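You operate a simulated robot arm through the tools that you are given. There is no shell and no other tool. Be economical: measure what you need, move in short steps, check, and stop when the job is done.

The job below is to be done with a simulated two-armed robot. You get a single attempt, and the scene is never put back.

## Task
Take the lid off the straight glue pot and lay it down on the top of the parts cart.

The check looks at the end state, three seconds after you hand in, the way a careful person would. Anything else that was tipped, shoved, dropped, spilled or broken makes it a failure. Lids that push on must go on centred and level and be pressed home; caps that screw on are set level and turned clockwise until they are tight.

## Robot
Two 7-joint arms with two-finger parallel grippers on one trunk, on a base that drives. Base frame: it is fixed to the floor where the robot stands at the start and does not move with it; the origin is under the middle of the robot, x ahead of it, y to its left, z up. Lengths are in m, angles in rad, forces in N, time in s.
The left shoulder is at the start at [0.03, 0.119, 0.86], the right one opposite. With the tool pointing down near the work surface each hand reaches from about 0.22 to 0.66 m from the robot's upright axis, wherever it stands, measured 20 degrees to its own side. Payload 3.43 kg a hand.
Tool frame (each hand has its own): the origin (TCP) lies between the finger pads and is the grasp point; the fingertips stand 0.03 m ahead of it; z points along the fingers, y is the line along which they close. Largest opening 0.094 m; finger width 0.028, thickness 0.01; the body of the gripper, 0.05 by 0.096 m, starts 0.055 m behind the TCP.
Orientation is that of the tool frame in the base frame, as a unit quaternion [x, y, z, w]. With the fingers straight down and closing along the base's y, the tool's x points along the base's -x, its y along +y and its z along -z.

## Interface
- The arms move only by the tool apply_moves. It takes "left_series", "right_series" or both (then of equal length, played together; a hand with none holds still); each is a list of rows, each a list of 3 entries, a list of its own where there are three numbers: the shift along the tool's x, y, z in cm, then the turn, a rotation vector about the tool's x, y, z in rad, then the opening, from 0 (shut) to 1 (fully open). In form: [[[tx, ty, tz], [ax, ay, az], fingers], ...]. A call has 1 to 8 rows; each row is the pose to reach, as a shift and turn from the pose commanded when the call began, along the tool's axes at that moment. Rows are played at 5 a second. More than 0.05 m and 0.15 rad between two rows, or a gripper value outside its range, and nothing of the call is played. A pose out of reach is approached as far as the arm can. The call stops where the force on the tool passes 40 N (or 10 N more than at its start, if that is more) or the arm is blocked; 0.2 s more then pass. The fingers move at their own pace (about 0.072 m/s each) and stop on an object; they squeeze with about 43 N. The grip force told is the motor's: it shows also when the fingers shut on nothing. Time passes only in rows, and 0.2 s behind the last, so rows that repeat a pose let the fingers close. It gives the time, the measured TCP pose, the force on the tool (base axes), the opening and the grip force at its end, in the units of the frame above (readings bear some noise), with the torque about the TCP (base axes, N m) and any sound that the robot's microphone picked up.
- Cameras (640 x 400 px; columns grow to the right, rows downward): "scene" is now at [0.0344, 0.0176, 1.5518]; the picture's right is [0.23, -0.97, 0.00], its down [-0.86, -0.20, -0.47] and it looks along [0.46, 0.11, -0.88] (base axes); focal length 252 px, centre (320, 200). "left" rides on the left gripper at [0.076, -0.014, -0.103] in its tool frame; the picture's right is [0.18, 0.98, 0.00], its down [-0.75, 0.14, -0.64] and it looks along [-0.63, 0.12, 0.77] (tool axes); focal length 243 px, centre (320, 200). "right" rides on the right gripper at [0.076, 0.014, -0.103] in its tool frame; the picture's right is [-0.18, 0.98, 0.00], its down [-0.75, -0.14, -0.64] and it looks along [-0.63, -0.12, 0.77] (tool axes); focal length 243 px, centre (320, 200). There is no depth. A picture from a camera that has moved, and an enlarged one, comes with that camera's place and axes in the base frame and with its lens.
- camera(camera): a new picture of that camera. It takes no simulated time.
- move_column(by): slides the trunk up (or, below 0, down) by that many m; the arms and the scene camera ride with it, the base frame stays. It gives what a move gives, with no picture.
- steer(legs): drives the robot by 1 to 6 legs, each [ahead, turn to the left] in m and rad, along the robot's own axes; the way and the turn of a leg run together, so that a leg with both is an arc; at most 1.5 m and 3.142 rad a leg. The arms and the cameras ride along, it lands a little off, and it stops where it bumps. It gives what a move gives.
- head_to(pan, tilt): turns the head with the scene camera to pan (to the left, within 2.496 rad either way) and tilt (down, from -0.506 to 1.204), counted from straight ahead of the robot. It gives what a move gives.
- close_up(camera, box): a new picture of the part [left, top, right, bottom] of that camera's present view, enlarged. It takes no simulated time.
- finish_job(): hands the job in; it is judged then, once.

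Work in short steps. Places have to be worked out from the pictures, the camera data and where the tool is seen: move nearer, look again, correct. Check each grasp and each placing, and mend what went wrong. You have 120 turns and 100 pictures in all, those below and enlarged ones among them. Open the grippers and draw the arms clear of the work before you hand the job in, unless the task says otherwise.

The tools are called by a JSON object that holds its "name" and its "arguments". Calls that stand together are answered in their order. apply_moves: Moves the arms, as the interface text tells. Its arguments: {"type":"object","properties":{"left_series":{"type":"array","items":{"type":"array"}},"right_series":{"type":"array","items":{"type":"array"}}},"required":[]} The other tools are called the same way: move_column (by) slides the trunk up or down; steer (legs) drives the base; head_to (pan, tilt) turns the head that bears the scene camera; camera (camera) takes a picture; close_up (camera, box) takes an enlarged picture of a part of a camera's view; finish_job () hands the job in.

At the start:

```text
time_s: 0.0
left_eef_pos: [0.3437, 0.2585, 0.8373]
left_tcp_rot: [0.0, 1.0, 0.0, -0.001]
left_wrist_force: [-0.3, -0.4, 0.0]
left_wrist_torque: [-0.02, -0.01, 0.02]
left_finger_gap: 0.094
left_finger_force: 0.0
right_eef_pos: [0.3535, -0.0854, 0.8656]
right_tcp_rot: [0.0, 1.0, 0.0, 0.0]
right_wrist_force: [-0.6, 0.0, -0.1]
right_wrist_torque: [-0.01, 0.02, 0.02]
right_finger_gap: 0.0938
right_finger_force: 0.1
trunk travel left (down, up): [-0.125, 0.285]
robot x, y, heading: [0.0004, 0.0005, 0.001]
head pan, tilt: [0.236, 1.075]
```

scene: 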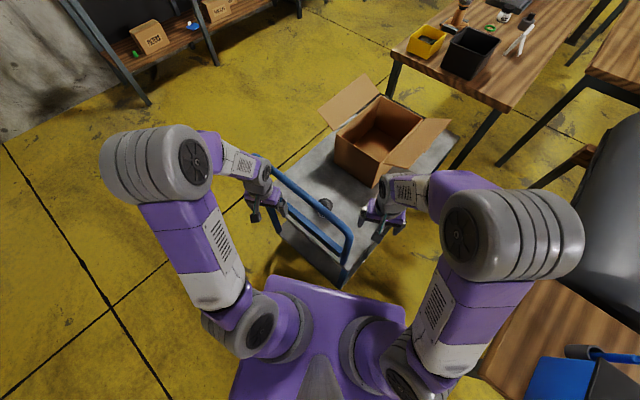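
right: 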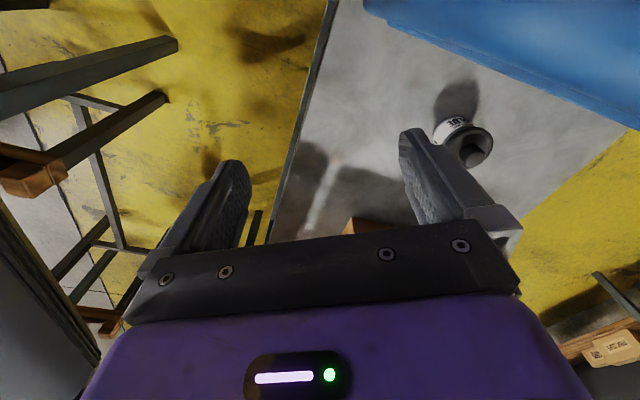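
left: 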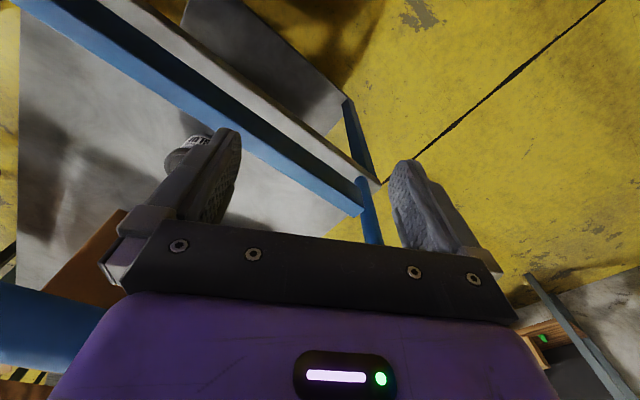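

The view shows a platform cart with a carton in front, a table at right, a shelf at left. I'll look around to find the glue pot and parts cart.

{"name": "close_up", "arguments": {"camera": "scene", "box": [240, 60, 480, 290]}}

{"name": "head_to", "arguments": {"pan": -0.9, "tilt": 0.8}}

{"name": "camera", "arguments": {"camera": "scene"}}

{"name": "head_to", "arguments": {"pan": 0.9, "tilt": 0.7}}

{"name": "camera", "arguments": {"camera": "scene"}}

{"name": "head_to", "arguments": {"pan": 0.0, "tilt": 0.5}}

{"name": "camera", "arguments": {"camera": "scene"}}

```text
1.74 times, centred on (360, 175) of scene
camera zoom: at [0.0344, 0.0176, 1.5518], right [0.23, -0.97, 0.0], down [-0.86, -0.2, -0.47], along [0.46, 0.11, -0.88], focal length 438 px, centre (250, 244)
```

zoom: 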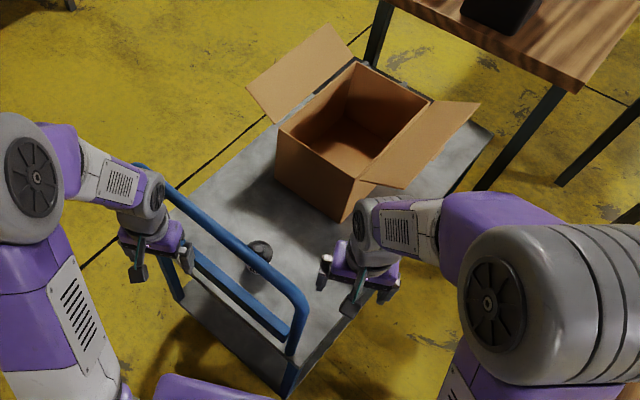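

```text
time_s: 1.4
left_eef_pos: [0.343, 0.258, 0.8364]
left_tcp_rot: [0.001, 1.0, -0.001, 0.0]
left_wrist_force: [-0.3, 0.6, -0.4]
left_wrist_torque: [0.02, -0.01, -0.01]
left_finger_gap: 0.0941
left_finger_force: 0.0
right_eef_pos: [0.3527, -0.0859, 0.8655]
right_tcp_rot: [0.0, 1.0, -0.001, 0.0]
right_wrist_force: [0.3, 0.3, 1.0]
right_wrist_torque: [-0.05, 0.02, 0.01]
right_finger_gap: 0.094
right_finger_force: 0.0
trunk travel left (down, up): [-0.125, 0.285]
robot x, y, heading: [-0.0003, -0.001, 0.003]
head pan, tilt: [-0.901, 0.799]
```

```text
95 pictures are left
camera scene: at [0.0216, -0.0607, 1.572], right [-0.78, -0.62, 0.0], down [-0.45, 0.56, -0.7], along [0.43, -0.55, -0.72], focal length 252 px, centre (320, 200)
```

scene: 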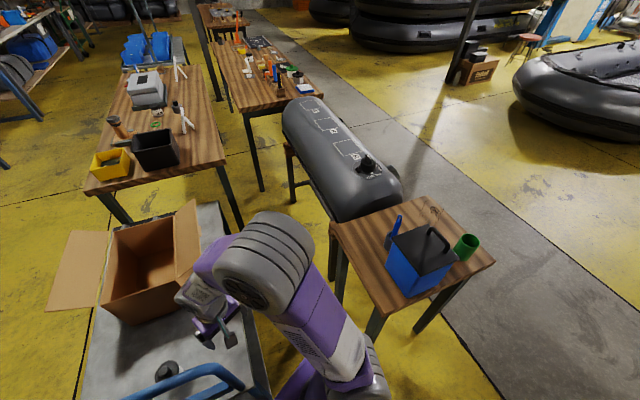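

```text
time_s: 3.2
left_eef_pos: [0.3424, 0.2583, 0.8372]
left_tcp_rot: [0.0, 1.0, -0.001, 0.001]
left_wrist_force: [-0.1, -0.2, 0.5]
left_wrist_torque: [-0.01, -0.01, 0.02]
left_finger_gap: 0.0942
left_finger_force: 0.1
right_eef_pos: [0.3536, -0.0878, 0.8656]
right_tcp_rot: [0.0, 1.0, -0.001, 0.001]
right_wrist_force: [-0.6, 0.4, 0.4]
right_wrist_torque: [0.0, -0.01, 0.01]
right_finger_gap: 0.0939
right_finger_force: 0.0
trunk travel left (down, up): [-0.125, 0.285]
robot x, y, heading: [0.0029, -0.0017, 0.004]
head pan, tilt: [0.901, 0.7]
```

```text
94 pictures are left
camera scene: at [0.0242, 0.069, 1.5803], right [0.78, -0.62, 0.0], down [-0.4, -0.5, -0.76], along [0.48, 0.6, -0.64], focal length 252 px, centre (320, 200)
```

scene: 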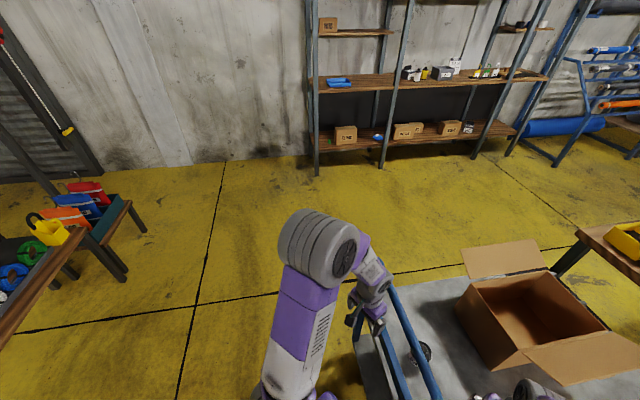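

```text
time_s: 4.4
left_eef_pos: [0.3431, 0.2573, 0.8359]
left_tcp_rot: [0.0, 1.0, 0.001, 0.0]
left_wrist_force: [0.3, -0.7, 0.5]
left_wrist_torque: [0.03, 0.02, -0.02]
left_finger_gap: 0.0941
left_finger_force: 0.2
right_eef_pos: [0.3533, -0.0862, 0.8656]
right_tcp_rot: [0.0, 1.0, 0.001, -0.001]
right_wrist_force: [0.6, 0.3, -0.9]
right_wrist_torque: [0.01, -0.02, 0.01]
right_finger_gap: 0.0942
right_finger_force: 0.0
trunk travel left (down, up): [-0.125, 0.285]
robot x, y, heading: [0.0037, 0.0015, 0.0]
head pan, tilt: [0.0, 0.499]
```

```text
93 pictures are left
camera scene: at [0.0624, 0.0026, 1.598], right [0.0, -1.0, 0.0], down [-0.48, 0.0, -0.88], along [0.88, 0.0, -0.48], focal length 252 px, centre (320, 200)
```

scene: 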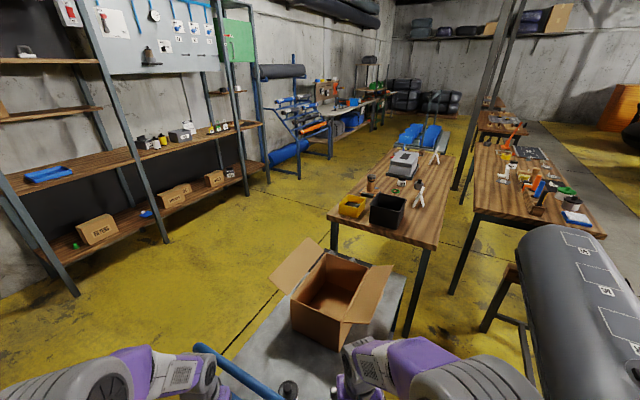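

Several candidates. I zoom in on the pot on the trolley and on the benches.

{"name": "close_up", "arguments": {"camera": "right", "box": [400, 60, 520, 180]}}

{"name": "close_up", "arguments": {"camera": "scene", "box": [320, 120, 610, 260]}}

{"name": "close_up", "arguments": {"camera": "scene", "box": [0, 80, 280, 260]}}

{"name": "head_to", "arguments": {"pan": -2.2, "tilt": 0.6}}

{"name": "camera", "arguments": {"camera": "scene"}}

{"name": "head_to", "arguments": {"pan": 2.2, "tilt": 0.6}}

{"name": "camera", "arguments": {"camera": "scene"}}

```text
3.33 times, centred on (460, 120) of right
camera zoom: at [0.2773, -0.0725, 0.9702], right [0.18, 0.98, 0.0], down [0.75, -0.14, 0.64], along [0.63, -0.12, -0.77], focal length 809 px, centre (-147, 467)
```

zoom: 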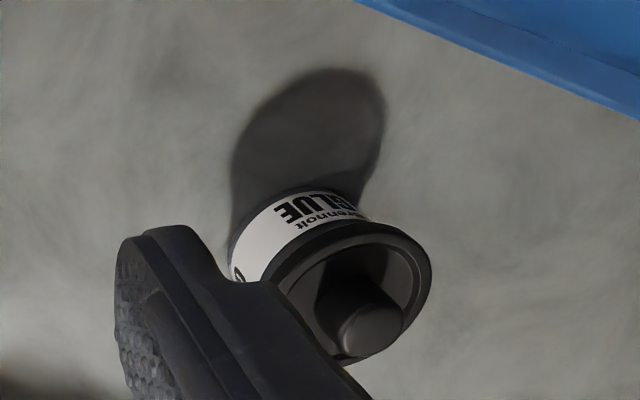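

```text
2.21 times, centred on (465, 190) of scene
camera zoom: at [0.0624, 0.0026, 1.598], right [0.0, -1.0, 0.0], down [-0.48, 0.0, -0.88], along [0.88, 0.0, -0.48], focal length 555 px, centre (0, 222)
```

zoom: 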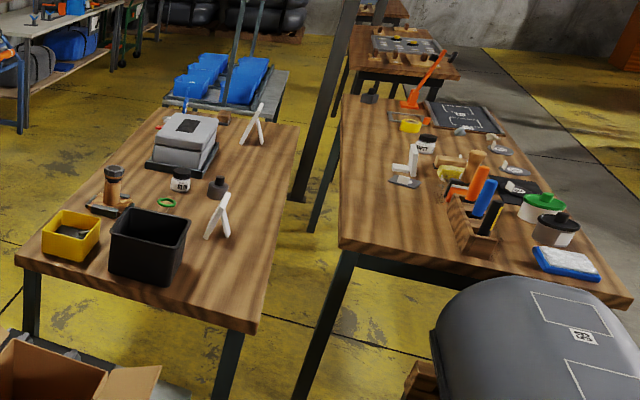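

```text
2.22 times, centred on (140, 170) of scene
camera zoom: at [0.0624, 0.0026, 1.598], right [0.0, -1.0, 0.0], down [-0.48, 0.0, -0.88], along [0.88, 0.0, -0.48], focal length 559 px, centre (720, 267)
```

zoom: 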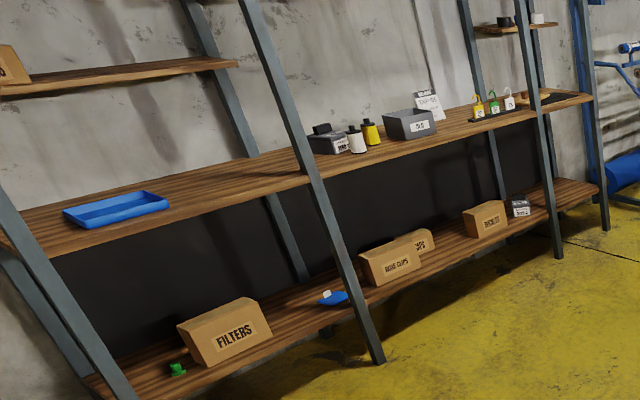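

```text
time_s: 6.4
left_eef_pos: [0.3426, 0.2589, 0.8371]
left_tcp_rot: [0.0, 1.0, -0.001, -0.001]
left_wrist_force: [-0.4, 0.8, -0.2]
left_wrist_torque: [-0.02, 0.0, 0.0]
left_finger_gap: 0.0941
left_finger_force: 0.2
right_eef_pos: [0.3534, -0.0864, 0.8663]
right_tcp_rot: [0.0, 1.0, 0.0, 0.0]
right_wrist_force: [-0.5, 0.1, -0.3]
right_wrist_torque: [0.0, 0.03, 0.0]
right_finger_gap: 0.094
right_finger_force: 0.0
trunk travel left (down, up): [-0.125, 0.285]
robot x, y, heading: [-0.0012, -0.0033, 0.001]
head pan, tilt: [-2.201, 0.6]
```

```text
89 pictures are left
camera scene: at [-0.0806, -0.0689, 1.5889], right [-0.81, 0.59, 0.0], down [0.33, 0.46, -0.83], along [-0.49, -0.67, -0.56], focal length 252 px, centre (320, 200)
```

scene: 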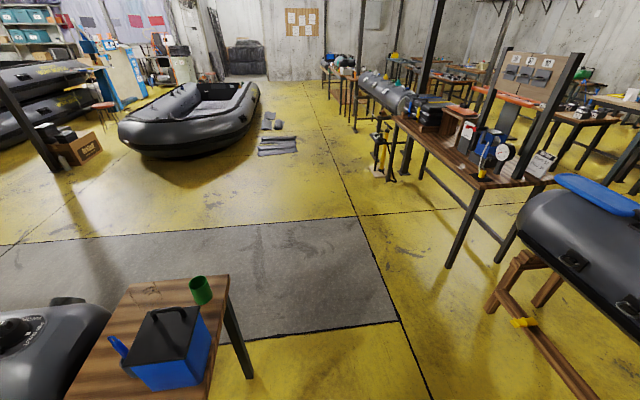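

```text
time_s: 10.0
left_eef_pos: [0.3429, 0.2598, 0.8379]
left_tcp_rot: [0.0, 1.0, 0.0, 0.0]
left_wrist_force: [-0.7, 1.0, 0.4]
left_wrist_torque: [0.01, 0.0, 0.02]
left_finger_gap: 0.0937
left_finger_force: 0.0
right_eef_pos: [0.354, -0.0859, 0.8658]
right_tcp_rot: [0.0, 1.0, 0.001, 0.0]
right_wrist_force: [0.1, -0.5, -0.2]
right_wrist_torque: [0.0, -0.01, -0.02]
right_finger_gap: 0.0939
right_finger_force: 0.0
trunk travel left (down, up): [-0.125, 0.285]
robot x, y, heading: [-0.0022, -0.0034, 0.006]
head pan, tilt: [2.201, 0.6]
```

```text
88 pictures are left
camera scene: at [-0.0806, 0.0739, 1.5889], right [0.81, 0.59, 0.0], down [0.33, -0.46, -0.83], along [-0.49, 0.67, -0.56], focal length 252 px, centre (320, 200)
```

scene: 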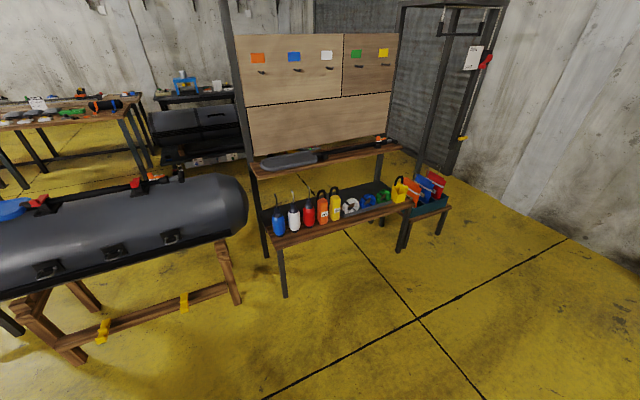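

Several pots exist. I look closer at the two benches to identify the pots, their labels, and any "parts cart".

{"name": "head_to", "arguments": {"pan": -0.45, "tilt": 0.45}}

{"name": "close_up", "arguments": {"camera": "scene", "box": [320, 170, 460, 270]}}

{"name": "close_up", "arguments": {"camera": "scene", "box": [190, 150, 330, 250]}}

{"name": "close_up", "arguments": {"camera": "scene", "box": [170, 60, 380, 180]}}

```text
time_s: 12.3
left_eef_pos: [0.3436, 0.2582, 0.8377]
left_tcp_rot: [0.0, 1.0, 0.001, 0.0]
left_wrist_force: [0.2, -0.2, -0.3]
left_wrist_torque: [0.03, -0.03, 0.01]
left_finger_gap: 0.0942
left_finger_force: 0.1
right_eef_pos: [0.3532, -0.0859, 0.8667]
right_tcp_rot: [0.0, 1.0, 0.0, 0.0]
right_wrist_force: [-0.4, 0.1, -0.9]
right_wrist_torque: [-0.02, 0.01, -0.04]
right_finger_gap: 0.094
right_finger_force: 0.0
trunk travel left (down, up): [-0.125, 0.285]
robot x, y, heading: [0.0017, 0.0023, 0.001]
head pan, tilt: [-0.45, 0.45]
```

```text
4.00 times, centred on (390, 220) of scene
camera zoom: at [0.0542, -0.0375, 1.6025], right [-0.43, -0.9, 0.0], down [-0.39, 0.19, -0.9], along [0.81, -0.39, -0.44], focal length 1006 px, centre (40, 120)
```

zoom: 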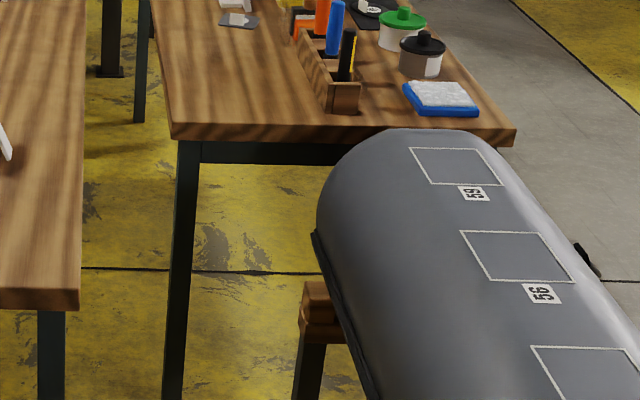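

```text
4.00 times, centred on (260, 200) of scene
camera zoom: at [0.0542, -0.0375, 1.6025], right [-0.43, -0.9, 0.0], down [-0.39, 0.19, -0.9], along [0.81, -0.39, -0.44], focal length 1006 px, centre (560, 200)
```

zoom: 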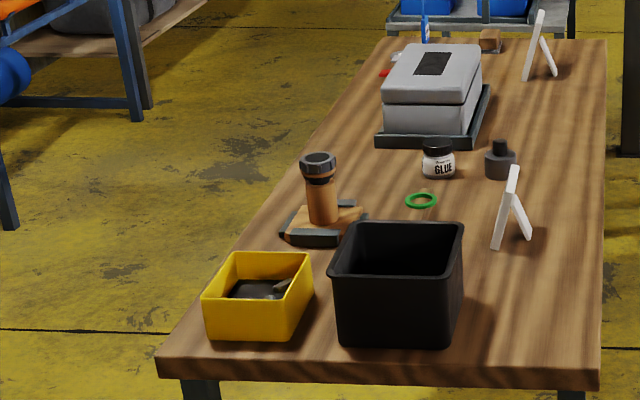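

```text
3.05 times, centred on (275, 120) of scene
camera zoom: at [0.0542, -0.0375, 1.6025], right [-0.43, -0.9, 0.0], down [-0.39, 0.19, -0.9], along [0.81, -0.39, -0.44], focal length 767 px, centre (457, 444)
```

zoom: 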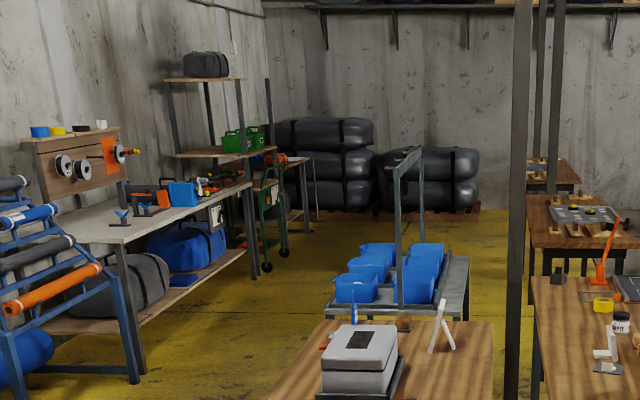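

The blue-bin cart beyond bench 1 may be the parts cart. I look again at the trolley pot and other pots more closely.

{"name": "close_up", "arguments": {"camera": "scene", "box": [395, 160, 445, 200]}}

{"name": "close_up", "arguments": {"camera": "scene", "box": [340, 120, 400, 170]}}

{"name": "close_up", "arguments": {"camera": "scene", "box": [280, 170, 330, 210]}}

{"name": "head_to", "arguments": {"pan": 0.1, "tilt": 1.1}}

{"name": "close_up", "arguments": {"camera": "scene", "box": [270, 170, 350, 230]}}

```text
10.00 times, centred on (420, 180) of scene
camera zoom: at [0.0542, -0.0375, 1.6025], right [-0.43, -0.9, 0.0], down [-0.39, 0.19, -0.9], along [0.81, -0.39, -0.44], focal length 2516 px, centre (-680, 400)
```

zoom: 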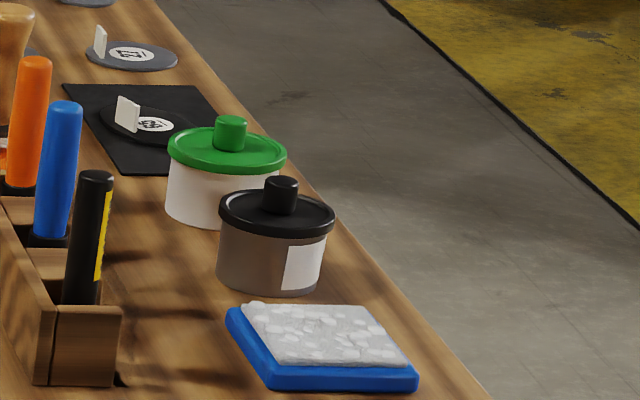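

```text
8.00 times, centred on (370, 145) of scene
camera zoom: at [0.0542, -0.0375, 1.6025], right [-0.43, -0.9, 0.0], down [-0.39, 0.19, -0.9], along [0.81, -0.39, -0.44], focal length 2013 px, centre (-80, 640)
```

zoom: 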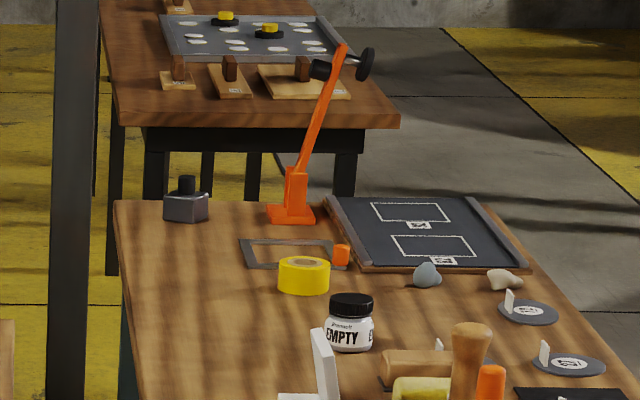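

```text
10.00 times, centred on (305, 190) of scene
camera zoom: at [0.0542, -0.0375, 1.6025], right [-0.43, -0.9, 0.0], down [-0.39, 0.19, -0.9], along [0.81, -0.39, -0.44], focal length 2516 px, centre (470, 300)
```

zoom: 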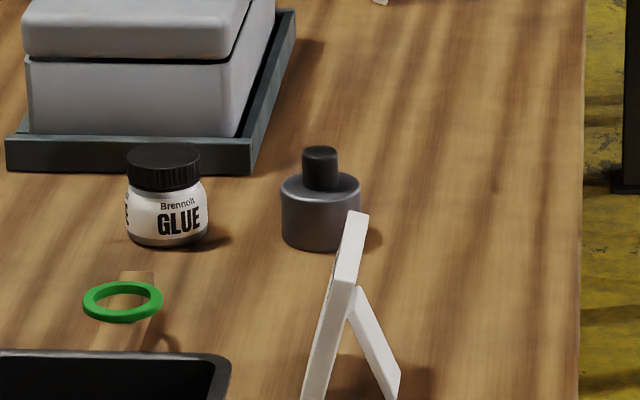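

```text
time_s: 13.4
left_eef_pos: [0.3424, 0.2581, 0.8372]
left_tcp_rot: [0.001, 1.0, 0.0, 0.0]
left_wrist_force: [0.2, -0.1, -0.3]
left_wrist_torque: [-0.02, -0.01, 0.02]
left_finger_gap: 0.0939
left_finger_force: 0.0
right_eef_pos: [0.3527, -0.0856, 0.8674]
right_tcp_rot: [-0.001, 1.0, 0.0, 0.001]
right_wrist_force: [1.0, -0.1, -0.7]
right_wrist_torque: [0.04, 0.02, -0.01]
right_finger_gap: 0.0937
right_finger_force: 0.2
trunk travel left (down, up): [-0.125, 0.285]
robot x, y, heading: [-0.0023, 0.0001, 0.002]
head pan, tilt: [0.099, 1.1]
```

```text
6.67 times, centred on (310, 200) of scene
camera zoom: at [0.0343, 0.0087, 1.5503], right [0.1, -1.0, 0.0], down [-0.89, -0.09, -0.45], along [0.45, 0.04, -0.89], focal length 1677 px, centre (387, 200)
```

zoom: 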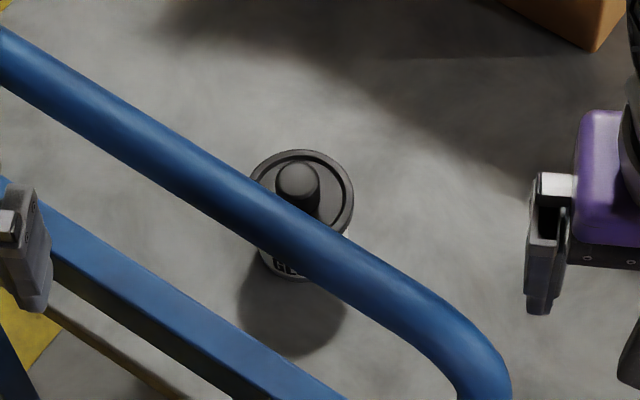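

Triangulating from the two views puts the trolley pot's lid at about (0.47, 0.10, 0.69), so the deck sits at about 0.63. I now check the blue-bin cart and this cart for labels or contents that show which is the "parts cart".

{"name": "head_to", "arguments": {"pan": -0.2, "tilt": 0.4}}

{"name": "camera", "arguments": {"camera": "scene"}}

{"name": "close_up", "arguments": {"camera": "scene", "box": [290, 70, 410, 160]}}

{"name": "head_to", "arguments": {"pan": -0.05, "tilt": 0.9}}

{"name": "camera", "arguments": {"camera": "scene"}}

```text
time_s: 14.4
left_eef_pos: [0.3429, 0.2584, 0.8367]
left_tcp_rot: [0.0, 1.0, 0.001, 0.0]
left_wrist_force: [-0.4, -1.1, 0.2]
left_wrist_torque: [0.02, 0.03, -0.01]
left_finger_gap: 0.0939
left_finger_force: 0.1
right_eef_pos: [0.3537, -0.0861, 0.867]
right_tcp_rot: [0.0, 1.0, 0.0, 0.0]
right_wrist_force: [0.4, -0.2, -0.6]
right_wrist_torque: [-0.03, 0.0, 0.01]
right_finger_gap: 0.0941
right_finger_force: 0.0
trunk travel left (down, up): [-0.125, 0.285]
robot x, y, heading: [0.0001, -0.0019, 0.001]
head pan, tilt: [-0.201, 0.4]
```

```text
80 pictures are left
camera scene: at [0.0622, -0.0159, 1.6071], right [-0.2, -0.98, 0.0], down [-0.38, 0.08, -0.92], along [0.9, -0.18, -0.39], focal length 252 px, centre (320, 200)
```

scene: 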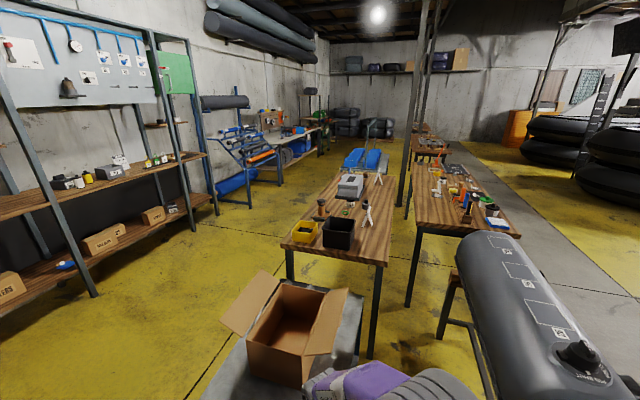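

```text
4.44 times, centred on (350, 115) of scene
camera zoom: at [0.0622, -0.0159, 1.6071], right [-0.2, -0.98, 0.0], down [-0.38, 0.08, -0.92], along [0.9, -0.18, -0.39], focal length 1118 px, centre (187, 578)
```

zoom: 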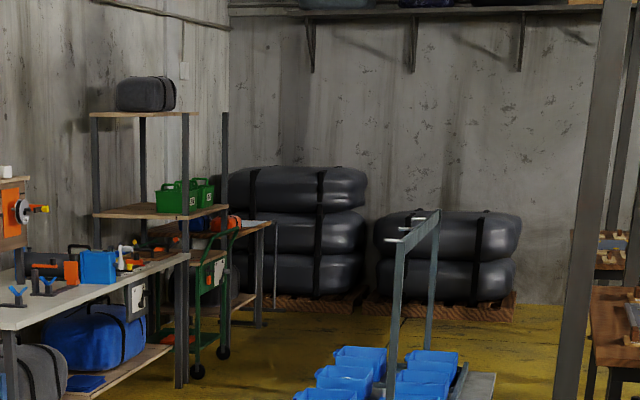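

```text
time_s: 15.4
left_eef_pos: [0.3432, 0.2574, 0.8373]
left_tcp_rot: [0.0, 1.0, 0.001, 0.001]
left_wrist_force: [0.3, -0.1, -0.3]
left_wrist_torque: [0.01, -0.02, -0.01]
left_finger_gap: 0.0942
left_finger_force: 0.1
right_eef_pos: [0.3529, -0.0862, 0.867]
right_tcp_rot: [0.0, 1.0, 0.0, -0.001]
right_wrist_force: [-0.3, 0.5, 0.2]
right_wrist_torque: [0.02, 0.02, 0.01]
right_finger_gap: 0.0937
right_finger_force: 0.1
trunk travel left (down, up): [-0.125, 0.285]
robot x, y, heading: [0.0018, -0.0053, 0.001]
head pan, tilt: [-0.051, 0.901]
```

```text
78 pictures are left
camera scene: at [0.0468, -0.0013, 1.5642], right [-0.05, -1.0, 0.0], down [-0.78, 0.04, -0.62], along [0.62, -0.03, -0.78], focal length 252 px, centre (320, 200)
```

scene: 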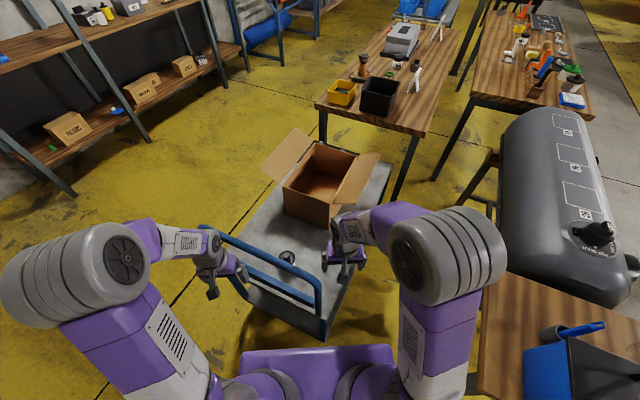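

I check the structure of the near cart (is there a lower shelf?) and re-examine the left wrist view.

{"name": "close_up", "arguments": {"camera": "left", "box": [0, 0, 400, 250]}}

{"name": "close_up", "arguments": {"camera": "scene", "box": [200, 200, 400, 350]}}

{"name": "close_up", "arguments": {"camera": "scene", "box": [380, 0, 480, 60]}}

```text
1.60 times, centred on (200, 125) of left
camera zoom: at [0.2679, 0.2439, 0.94], right [-0.18, 0.98, 0.0], down [0.75, 0.14, 0.64], along [0.63, 0.12, -0.77], focal length 388 px, centre (512, 320)
```

zoom: 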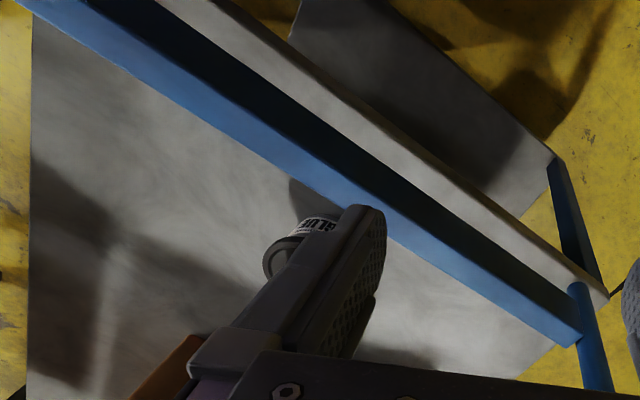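

```text
2.67 times, centred on (300, 275) of scene
camera zoom: at [0.0468, -0.0013, 1.5642], right [-0.05, -1.0, 0.0], down [-0.78, 0.04, -0.62], along [0.62, -0.03, -0.78], focal length 671 px, centre (373, 0)
```

zoom: 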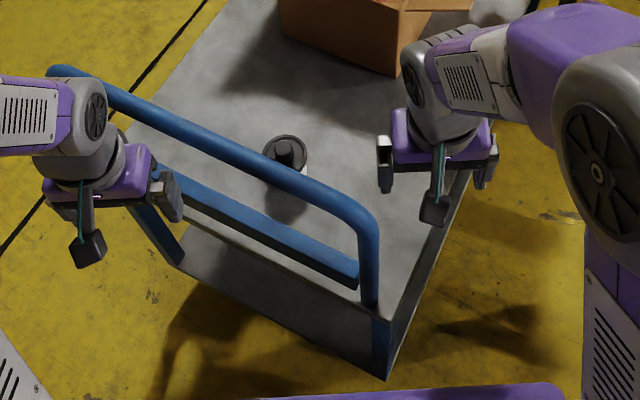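

```text
6.40 times, centred on (430, 30) of scene
camera zoom: at [0.0468, -0.0013, 1.5642], right [-0.05, -1.0, 0.0], down [-0.78, 0.04, -0.62], along [0.62, -0.03, -0.78], focal length 1610 px, centre (-384, 1288)
```

zoom: 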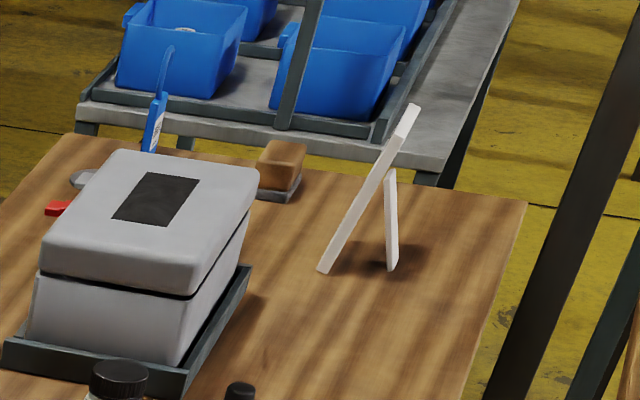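

The near one has a top deck, lower shelf and push handle: that is the parts cart, and the pot stands on it behind the handle. I raise the trunk so the arms clear the handle, then look again.

{"name": "move_column", "arguments": {"by": 0.2}}

{"name": "camera", "arguments": {"camera": "left"}}

{"name": "camera", "arguments": {"camera": "right"}}

{"name": "head_to", "arguments": {"pan": 0.15, "tilt": 1.1}}

{"name": "camera", "arguments": {"camera": "scene"}}

```text
time_s: 17.5
left_eef_pos: [0.3435, 0.2586, 1.0374]
left_tcp_rot: [0.0, 1.0, 0.0, 0.001]
left_wrist_force: [-0.7, 0.4, 1.1]
left_wrist_torque: [-0.03, 0.0, 0.0]
left_finger_gap: 0.0939
left_finger_force: 0.1
right_eef_pos: [0.3528, -0.0857, 1.0665]
right_tcp_rot: [-0.001, 1.0, 0.001, 0.0]
right_wrist_force: [0.1, 0.3, 0.3]
right_wrist_torque: [0.04, 0.03, 0.01]
right_finger_gap: 0.0943
right_finger_force: 0.1
trunk travel left (down, up): [-0.325, 0.085]
robot x, y, heading: [0.0026, 0.0, 0.0]
head pan, tilt: [-0.051, 0.901]
```

```text
74 pictures are left
camera left: at [0.2679, 0.2439, 1.1398], right [-0.18, 0.98, 0.0], down [0.75, 0.14, 0.64], along [0.63, 0.12, -0.77], focal length 243 px, centre (320, 200)
```

left: 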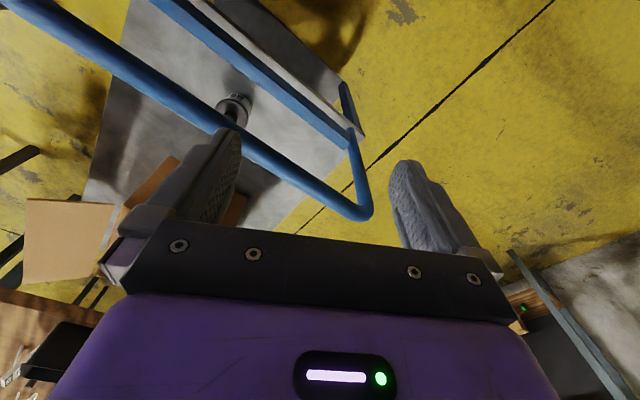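

```text
73 pictures are left
camera right: at [0.2773, -0.0725, 1.17], right [0.18, 0.98, 0.0], down [0.75, -0.14, 0.64], along [0.63, -0.12, -0.77], focal length 243 px, centre (320, 200)
```

right: 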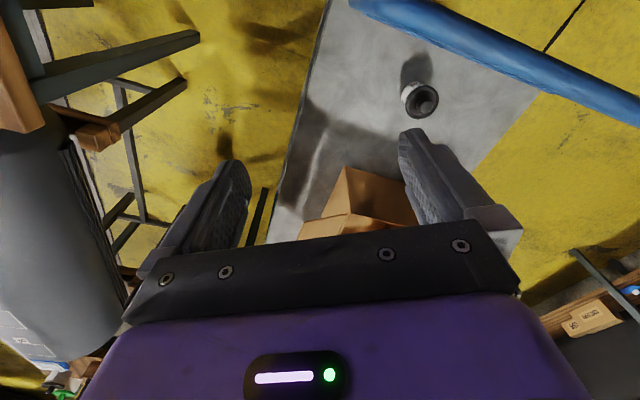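

```text
time_s: 18.3
left_eef_pos: [0.3437, 0.2576, 1.0371]
left_tcp_rot: [0.001, 1.0, 0.0, -0.001]
left_wrist_force: [-0.3, 1.2, -0.3]
left_wrist_torque: [-0.01, 0.01, 0.01]
left_finger_gap: 0.0942
left_finger_force: 0.0
right_eef_pos: [0.3533, -0.0858, 1.0659]
right_tcp_rot: [0.0, 1.0, 0.0, 0.0]
right_wrist_force: [0.2, -0.4, -0.5]
right_wrist_torque: [0.01, 0.02, -0.01]
right_finger_gap: 0.0938
right_finger_force: 0.1
trunk travel left (down, up): [-0.325, 0.085]
robot x, y, heading: [0.0022, -0.0002, -0.005]
head pan, tilt: [0.15, 1.1]
```

```text
72 pictures are left
camera scene: at [0.0338, 0.0118, 1.7503], right [0.15, -0.99, 0.0], down [-0.88, -0.13, -0.45], along [0.45, 0.07, -0.89], focal length 252 px, centre (320, 200)
```

scene: 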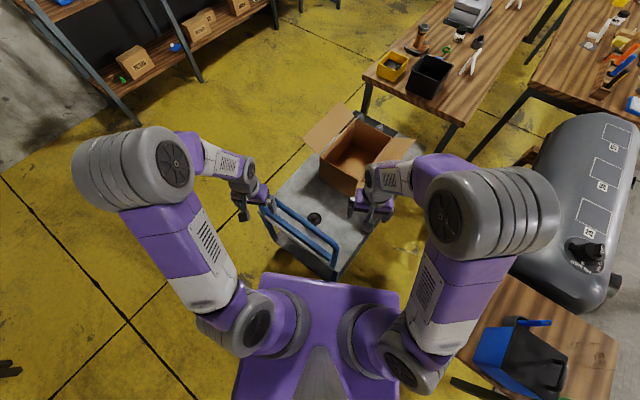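

The handle's top tube is at z≈0.85 and runs from about (0.31,-0.01) to (0.52,0.37). The pot is at about (0.475,0.106), 9 cm beyond it. I take the left hand above the pot at safe height, turned 60° so the camera lies along the handle, and draw the right hand aside.

{"name": "apply_moves", "arguments": {"left_series": [[[-1.9, -2.2, 0], [0, 0, -0.15], 0.8], [[-3.7, -4.3, 0], [0, 0, -0.3], 0.6], [[-5.6, -6.5, 0], [0, 0, -0.45], 0.5], [[-7.5, -8.7, 0], [0, 0, -0.6], 0.5], [[-9.3, -10.8, 0], [0, 0, -0.75], 0.5], [[-11.2, -13, 0], [0, 0, -0.9], 0.5], [[-13.1, -15.2, 0], [0, 0, -1.05], 0.5], [[-13.1, -15.2, 0], [0, 0, -1.05], 0.5]], "right_series": [[[1, -1.5, 0], [0, 0, 0], 1], [[2, -3, 0], [0, 0, 0], 1], [[3, -4.5, 0], [0, 0, 0], 1], [[4, -6, 0], [0, 0, 0], 1], [[5, -7.5, 0], [0, 0, 0], 1], [[6, -9, 0], [0, 0, 0], 1], [[7, -10, 0], [0, 0, 0], 1], [[7, -10, 0], [0, 0, 0], 1]]}}

{"name": "camera", "arguments": {"camera": "left"}}

{"name": "camera", "arguments": {"camera": "scene"}}

```text
time_s: 20.1
left_eef_pos: [0.4744, 0.1064, 1.0369]
left_tcp_rot: [-0.503, 0.864, -0.001, 0.0]
left_wrist_force: [0.6, 0.0, -0.6]
left_wrist_torque: [-0.01, 0.03, 0.01]
left_finger_gap: 0.0469
left_finger_force: 0.0
right_eef_pos: [0.2821, -0.1856, 1.0662]
right_tcp_rot: [0.0, 1.0, 0.0, 0.0]
right_wrist_force: [-0.4, -0.2, -0.1]
right_wrist_torque: [-0.03, 0.01, -0.02]
right_finger_gap: 0.0938
right_finger_force: 0.2
trunk travel left (down, up): [-0.325, 0.085]
robot x, y, heading: [0.0042, -0.0005, 0.005]
head pan, tilt: [0.15, 1.1]
```

```text
71 pictures are left
camera left: at [0.4489, 0.0328, 1.1396], right [-0.95, 0.33, 0.0], down [0.25, 0.73, 0.64], along [0.21, 0.61, -0.77], focal length 243 px, centre (320, 200)
```

left: 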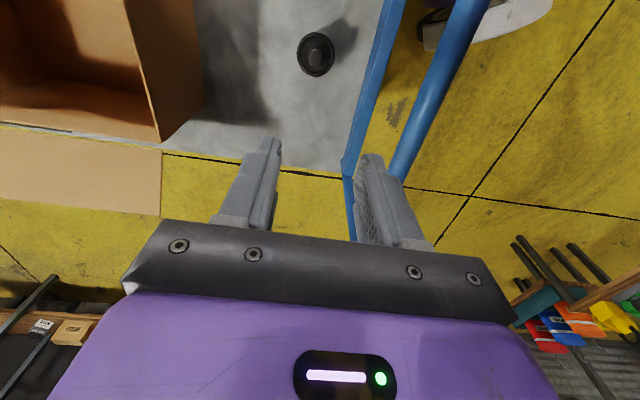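

```text
70 pictures are left
camera scene: at [0.0337, 0.0129, 1.7503], right [0.15, -0.99, 0.0], down [-0.88, -0.13, -0.45], along [0.45, 0.07, -0.89], focal length 252 px, centre (320, 200)
```

scene: 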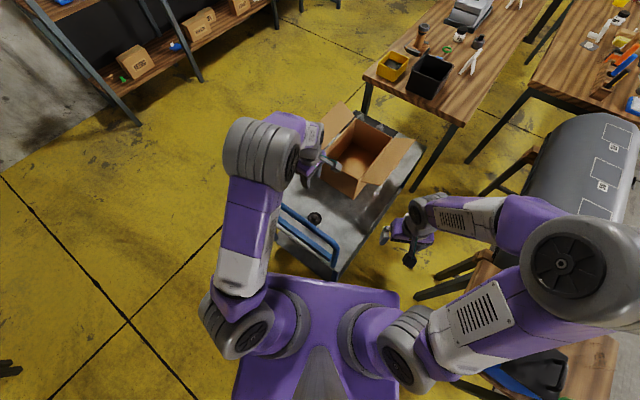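

The hand is above the pot and the left view agrees with (0.48, 0.10). The handle clearance looks about 10 cm. I descend 20 cm and look again.

{"name": "apply_moves", "arguments": {"left_series": [[[0, 0, 4], [0, 0, 0], 0.5], [[0, 0, 8], [0, 0, 0], 0.5], [[0, 0, 12], [0, 0, 0], 0.5], [[0, 0, 16], [0, 0, 0], 0.5], [[0, 0, 20], [0, 0, 0], 0.5]]}}

{"name": "camera", "arguments": {"camera": "left"}}

{"name": "camera", "arguments": {"camera": "scene"}}

```text
time_s: 21.3
left_eef_pos: [0.475, 0.103, 0.8359]
left_tcp_rot: [-0.501, 0.866, 0.001, 0.0]
left_wrist_force: [0.4, -0.4, 1.4]
left_wrist_torque: [-0.01, 0.03, 0.0]
left_finger_gap: 0.0469
left_finger_force: 0.1
right_eef_pos: [0.2831, -0.1871, 1.066]
right_tcp_rot: [0.0, 1.0, 0.0, 0.0]
right_wrist_force: [0.8, -0.6, -0.7]
right_wrist_torque: [-0.01, 0.01, 0.01]
right_finger_gap: 0.0939
right_finger_force: 0.1
trunk travel left (down, up): [-0.325, 0.085]
robot x, y, heading: [-0.0012, -0.0005, -0.002]
head pan, tilt: [0.15, 1.1]
```

```text
69 pictures are left
camera left: at [0.4498, 0.0313, 0.9383], right [-0.94, 0.33, 0.0], down [0.25, 0.72, 0.64], along [0.21, 0.61, -0.77], focal length 243 px, centre (320, 200)
```

left: 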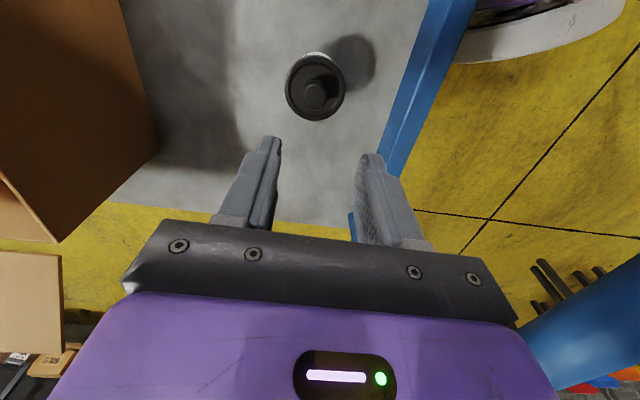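

```text
68 pictures are left
camera scene: at [0.0346, 0.012, 1.7502], right [0.15, -0.99, 0.0], down [-0.88, -0.13, -0.45], along [0.45, 0.07, -0.89], focal length 252 px, centre (320, 200)
```

scene: 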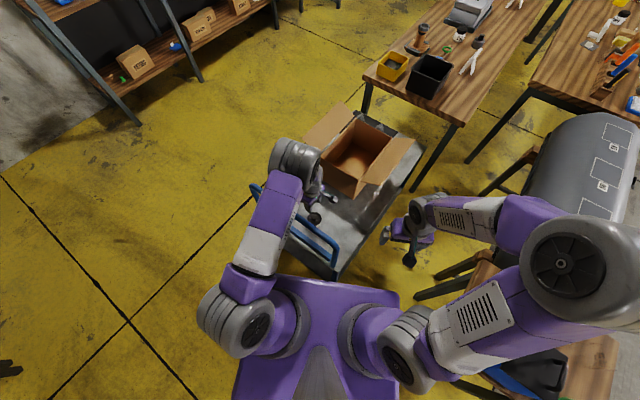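

The knob top comes out at about (0.477, 0.098, 0.69) and the lid is about 58 mm wide. I descend another 6 cm with a small correction and look again.

{"name": "apply_moves", "arguments": {"left_series": [[[0.3, -0.4, 3], [0, 0, 0], 0.5], [[0.3, -0.4, 6], [0, 0, 0], 0.5], [[0.3, -0.4, 6], [0, 0, 0], 0.5]]}}

{"name": "close_up", "arguments": {"camera": "left", "box": [200, 40, 440, 190]}}

{"name": "camera", "arguments": {"camera": "right"}}

```text
time_s: 22.1
left_eef_pos: [0.4768, 0.1013, 0.7747]
left_tcp_rot: [-0.501, 0.865, 0.0, -0.001]
left_wrist_force: [-0.5, -0.8, -0.5]
left_wrist_torque: [0.03, -0.02, 0.01]
left_finger_gap: 0.0471
left_finger_force: 0.0
right_eef_pos: [0.2834, -0.1871, 1.0665]
right_tcp_rot: [0.0, 1.0, 0.0, 0.0]
right_wrist_force: [0.0, -0.6, 0.3]
right_wrist_torque: [0.0, 0.0, 0.02]
right_finger_gap: 0.0941
right_finger_force: 0.0
trunk travel left (down, up): [-0.325, 0.085]
robot x, y, heading: [0.0001, 0.0032, 0.001]
head pan, tilt: [0.15, 1.1]
```

```text
2.67 times, centred on (320, 115) of left
camera zoom: at [0.4523, 0.0266, 0.8777], right [-0.94, 0.33, 0.0], down [0.25, 0.72, 0.64], along [0.21, 0.61, -0.77], focal length 647 px, centre (320, 427)
```

zoom: 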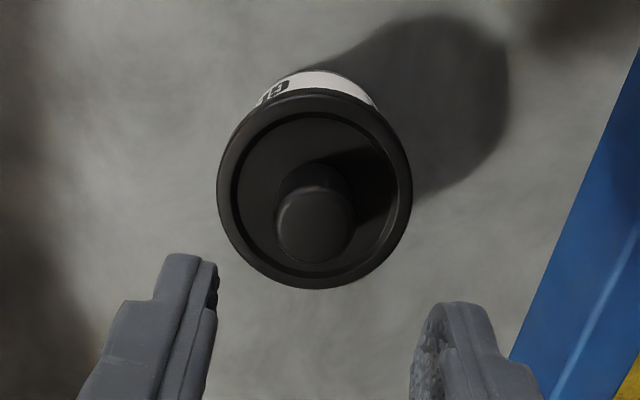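

```text
66 pictures are left
camera right: at [0.2063, -0.1731, 1.1699], right [0.18, 0.98, 0.0], down [0.75, -0.14, 0.64], along [0.63, -0.12, -0.77], focal length 243 px, centre (320, 200)
```

right: 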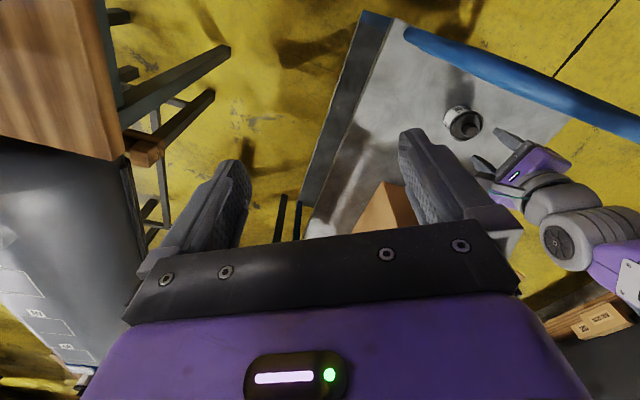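

The knob is about 21 mm wide and its top is near z 0.70. I shift slightly along tool x, go 4 cm lower and check.

{"name": "apply_moves", "arguments": {"left_series": [[[0.4, -0.1, 2], [0, 0, 0], 0.5], [[0.4, -0.1, 4.5], [0, 0, 0], 0.5], [[0.4, -0.1, 4.5], [0, 0, 0], 0.5]]}}

{"name": "close_up", "arguments": {"camera": "left", "box": [200, 70, 440, 220]}}

{"name": "close_up", "arguments": {"camera": "right", "box": [420, 80, 580, 180]}}

```text
time_s: 22.9
left_eef_pos: [0.4752, 0.0963, 0.7307]
left_tcp_rot: [-0.502, 0.865, 0.0, 0.0]
left_wrist_force: [0.8, -1.1, -0.2]
left_wrist_torque: [-0.01, 0.0, -0.03]
left_finger_gap: 0.0471
left_finger_force: 0.0
right_eef_pos: [0.2825, -0.1869, 1.0654]
right_tcp_rot: [-0.001, 1.0, 0.0, 0.001]
right_wrist_force: [0.3, 0.5, 0.6]
right_wrist_torque: [-0.01, -0.03, -0.03]
right_finger_gap: 0.094
right_finger_force: 0.0
trunk travel left (down, up): [-0.325, 0.085]
robot x, y, heading: [0.0006, -0.0018, -0.003]
head pan, tilt: [0.15, 1.1]
```

```text
2.67 times, centred on (320, 145) of left
camera zoom: at [0.4509, 0.0234, 0.8338], right [-0.94, 0.33, 0.0], down [0.25, 0.72, 0.64], along [0.21, 0.61, -0.77], focal length 647 px, centre (320, 347)
```

zoom: 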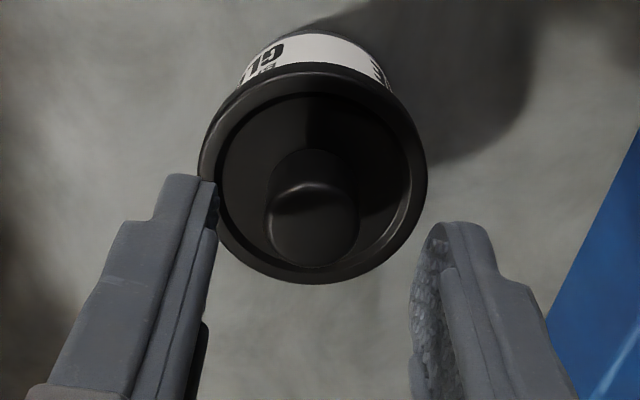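

```text
4.00 times, centred on (500, 130) of right
camera zoom: at [0.2063, -0.173, 1.1699], right [0.18, 0.98, 0.0], down [0.75, -0.14, 0.64], along [0.63, -0.12, -0.77], focal length 970 px, centre (-400, 480)
```

zoom: 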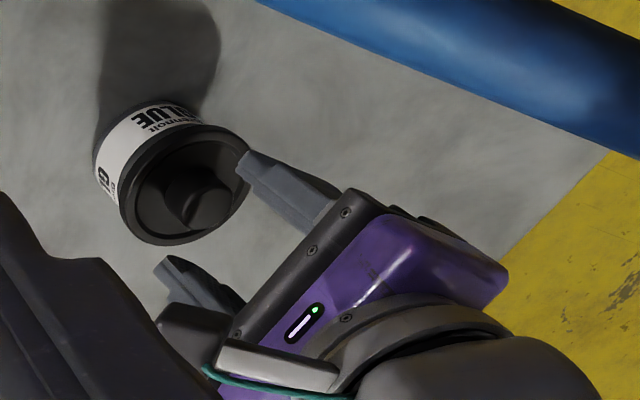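

The knob is aligned with the fingertip axis (about 1.5 mm off in tool y). I narrow the fingers a bit and descend 1.3 cm around the knob.

{"name": "apply_moves", "arguments": {"left_series": [[[0, -0.15, 0], [0, 0, 0], 0.38], [[0, -0.15, 0.7], [0, 0, 0], 0.38], [[0, -0.15, 1.3], [0, 0, 0], 0.38]]}}

{"name": "close_up", "arguments": {"camera": "left", "box": [200, 70, 440, 220]}}

{"name": "close_up", "arguments": {"camera": "right", "box": [430, 90, 526, 150]}}

```text
time_s: 23.7
left_eef_pos: [0.4758, 0.0969, 0.7207]
left_tcp_rot: [-0.502, 0.865, -0.001, 0.0]
left_wrist_force: [-0.6, 0.4, -0.7]
left_wrist_torque: [0.03, -0.03, 0.01]
left_finger_gap: 0.0356
left_finger_force: 0.0
right_eef_pos: [0.2831, -0.1874, 1.0665]
right_tcp_rot: [-0.001, 1.0, 0.001, 0.001]
right_wrist_force: [0.7, 0.0, 0.0]
right_wrist_torque: [-0.01, -0.02, -0.02]
right_finger_gap: 0.0938
right_finger_force: 0.1
trunk travel left (down, up): [-0.325, 0.085]
robot x, y, heading: [0.0037, 0.0022, 0.006]
head pan, tilt: [0.15, 1.1]
```

```text
2.67 times, centred on (320, 145) of left
camera zoom: at [0.4513, 0.0239, 0.8221], right [-0.94, 0.33, 0.0], down [0.25, 0.72, 0.64], along [0.21, 0.61, -0.77], focal length 647 px, centre (320, 347)
```

zoom: 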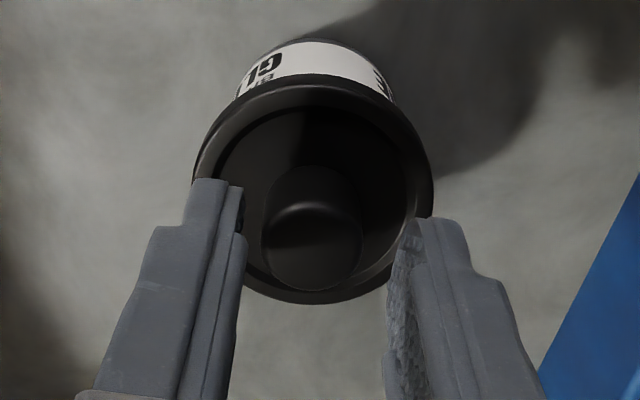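

```text
6.67 times, centred on (478, 120) of right
camera zoom: at [0.2065, -0.173, 1.1698], right [0.18, 0.98, 0.0], down [0.75, -0.14, 0.64], along [0.63, -0.12, -0.77], focal length 1618 px, centre (-733, 733)
```

zoom: 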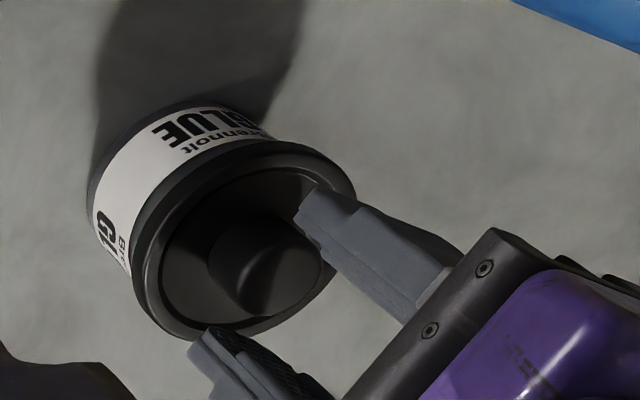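

The fingertips are now about level with the knob top. I lower 1 cm more with a 1.5 mm correction.

{"name": "apply_moves", "arguments": {"left_series": [[[0, -0.15, 0.5], [0, 0, 0], 0.34], [[0, -0.15, 1.0], [0, 0, 0], 0.34], [[0, -0.15, 1.0], [0, 0, 0], 0.34]]}}

{"name": "close_up", "arguments": {"camera": "left", "box": [200, 70, 440, 220]}}

{"name": "close_up", "arguments": {"camera": "right", "box": [430, 90, 526, 150]}}

```text
time_s: 24.5
left_eef_pos: [0.4767, 0.0974, 0.7093]
left_tcp_rot: [-0.501, 0.865, 0.0, 0.0]
left_wrist_force: [0.0, 0.1, 0.3]
left_wrist_torque: [0.02, 0.0, 0.03]
left_finger_gap: 0.032
left_finger_force: 0.1
right_eef_pos: [0.2837, -0.1859, 1.0662]
right_tcp_rot: [0.0, 1.0, 0.0, 0.0]
right_wrist_force: [1.1, 0.6, -0.4]
right_wrist_torque: [0.0, -0.01, 0.0]
right_finger_gap: 0.0942
right_finger_force: 0.0
trunk travel left (down, up): [-0.325, 0.085]
robot x, y, heading: [-0.0002, 0.0004, 0.002]
head pan, tilt: [0.15, 1.1]
```

```text
2.67 times, centred on (320, 145) of left
camera zoom: at [0.4531, 0.0227, 0.8119], right [-0.94, 0.33, 0.0], down [0.25, 0.72, 0.64], along [0.21, 0.61, -0.77], focal length 647 px, centre (320, 347)
```

zoom: 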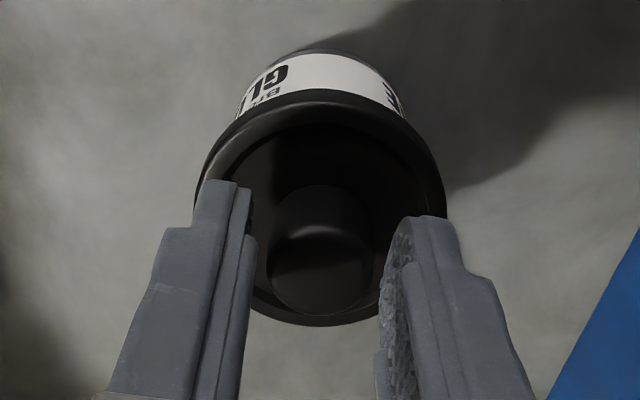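

```text
6.67 times, centred on (478, 120) of right
camera zoom: at [0.2065, -0.173, 1.1699], right [0.18, 0.98, 0.0], down [0.75, -0.14, 0.64], along [0.63, -0.12, -0.77], focal length 1618 px, centre (-733, 733)
```

zoom: 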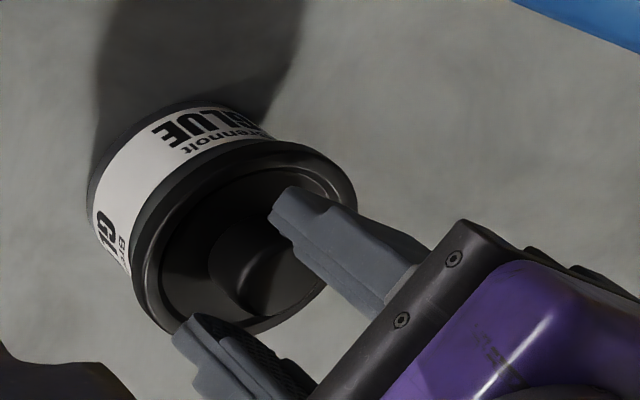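

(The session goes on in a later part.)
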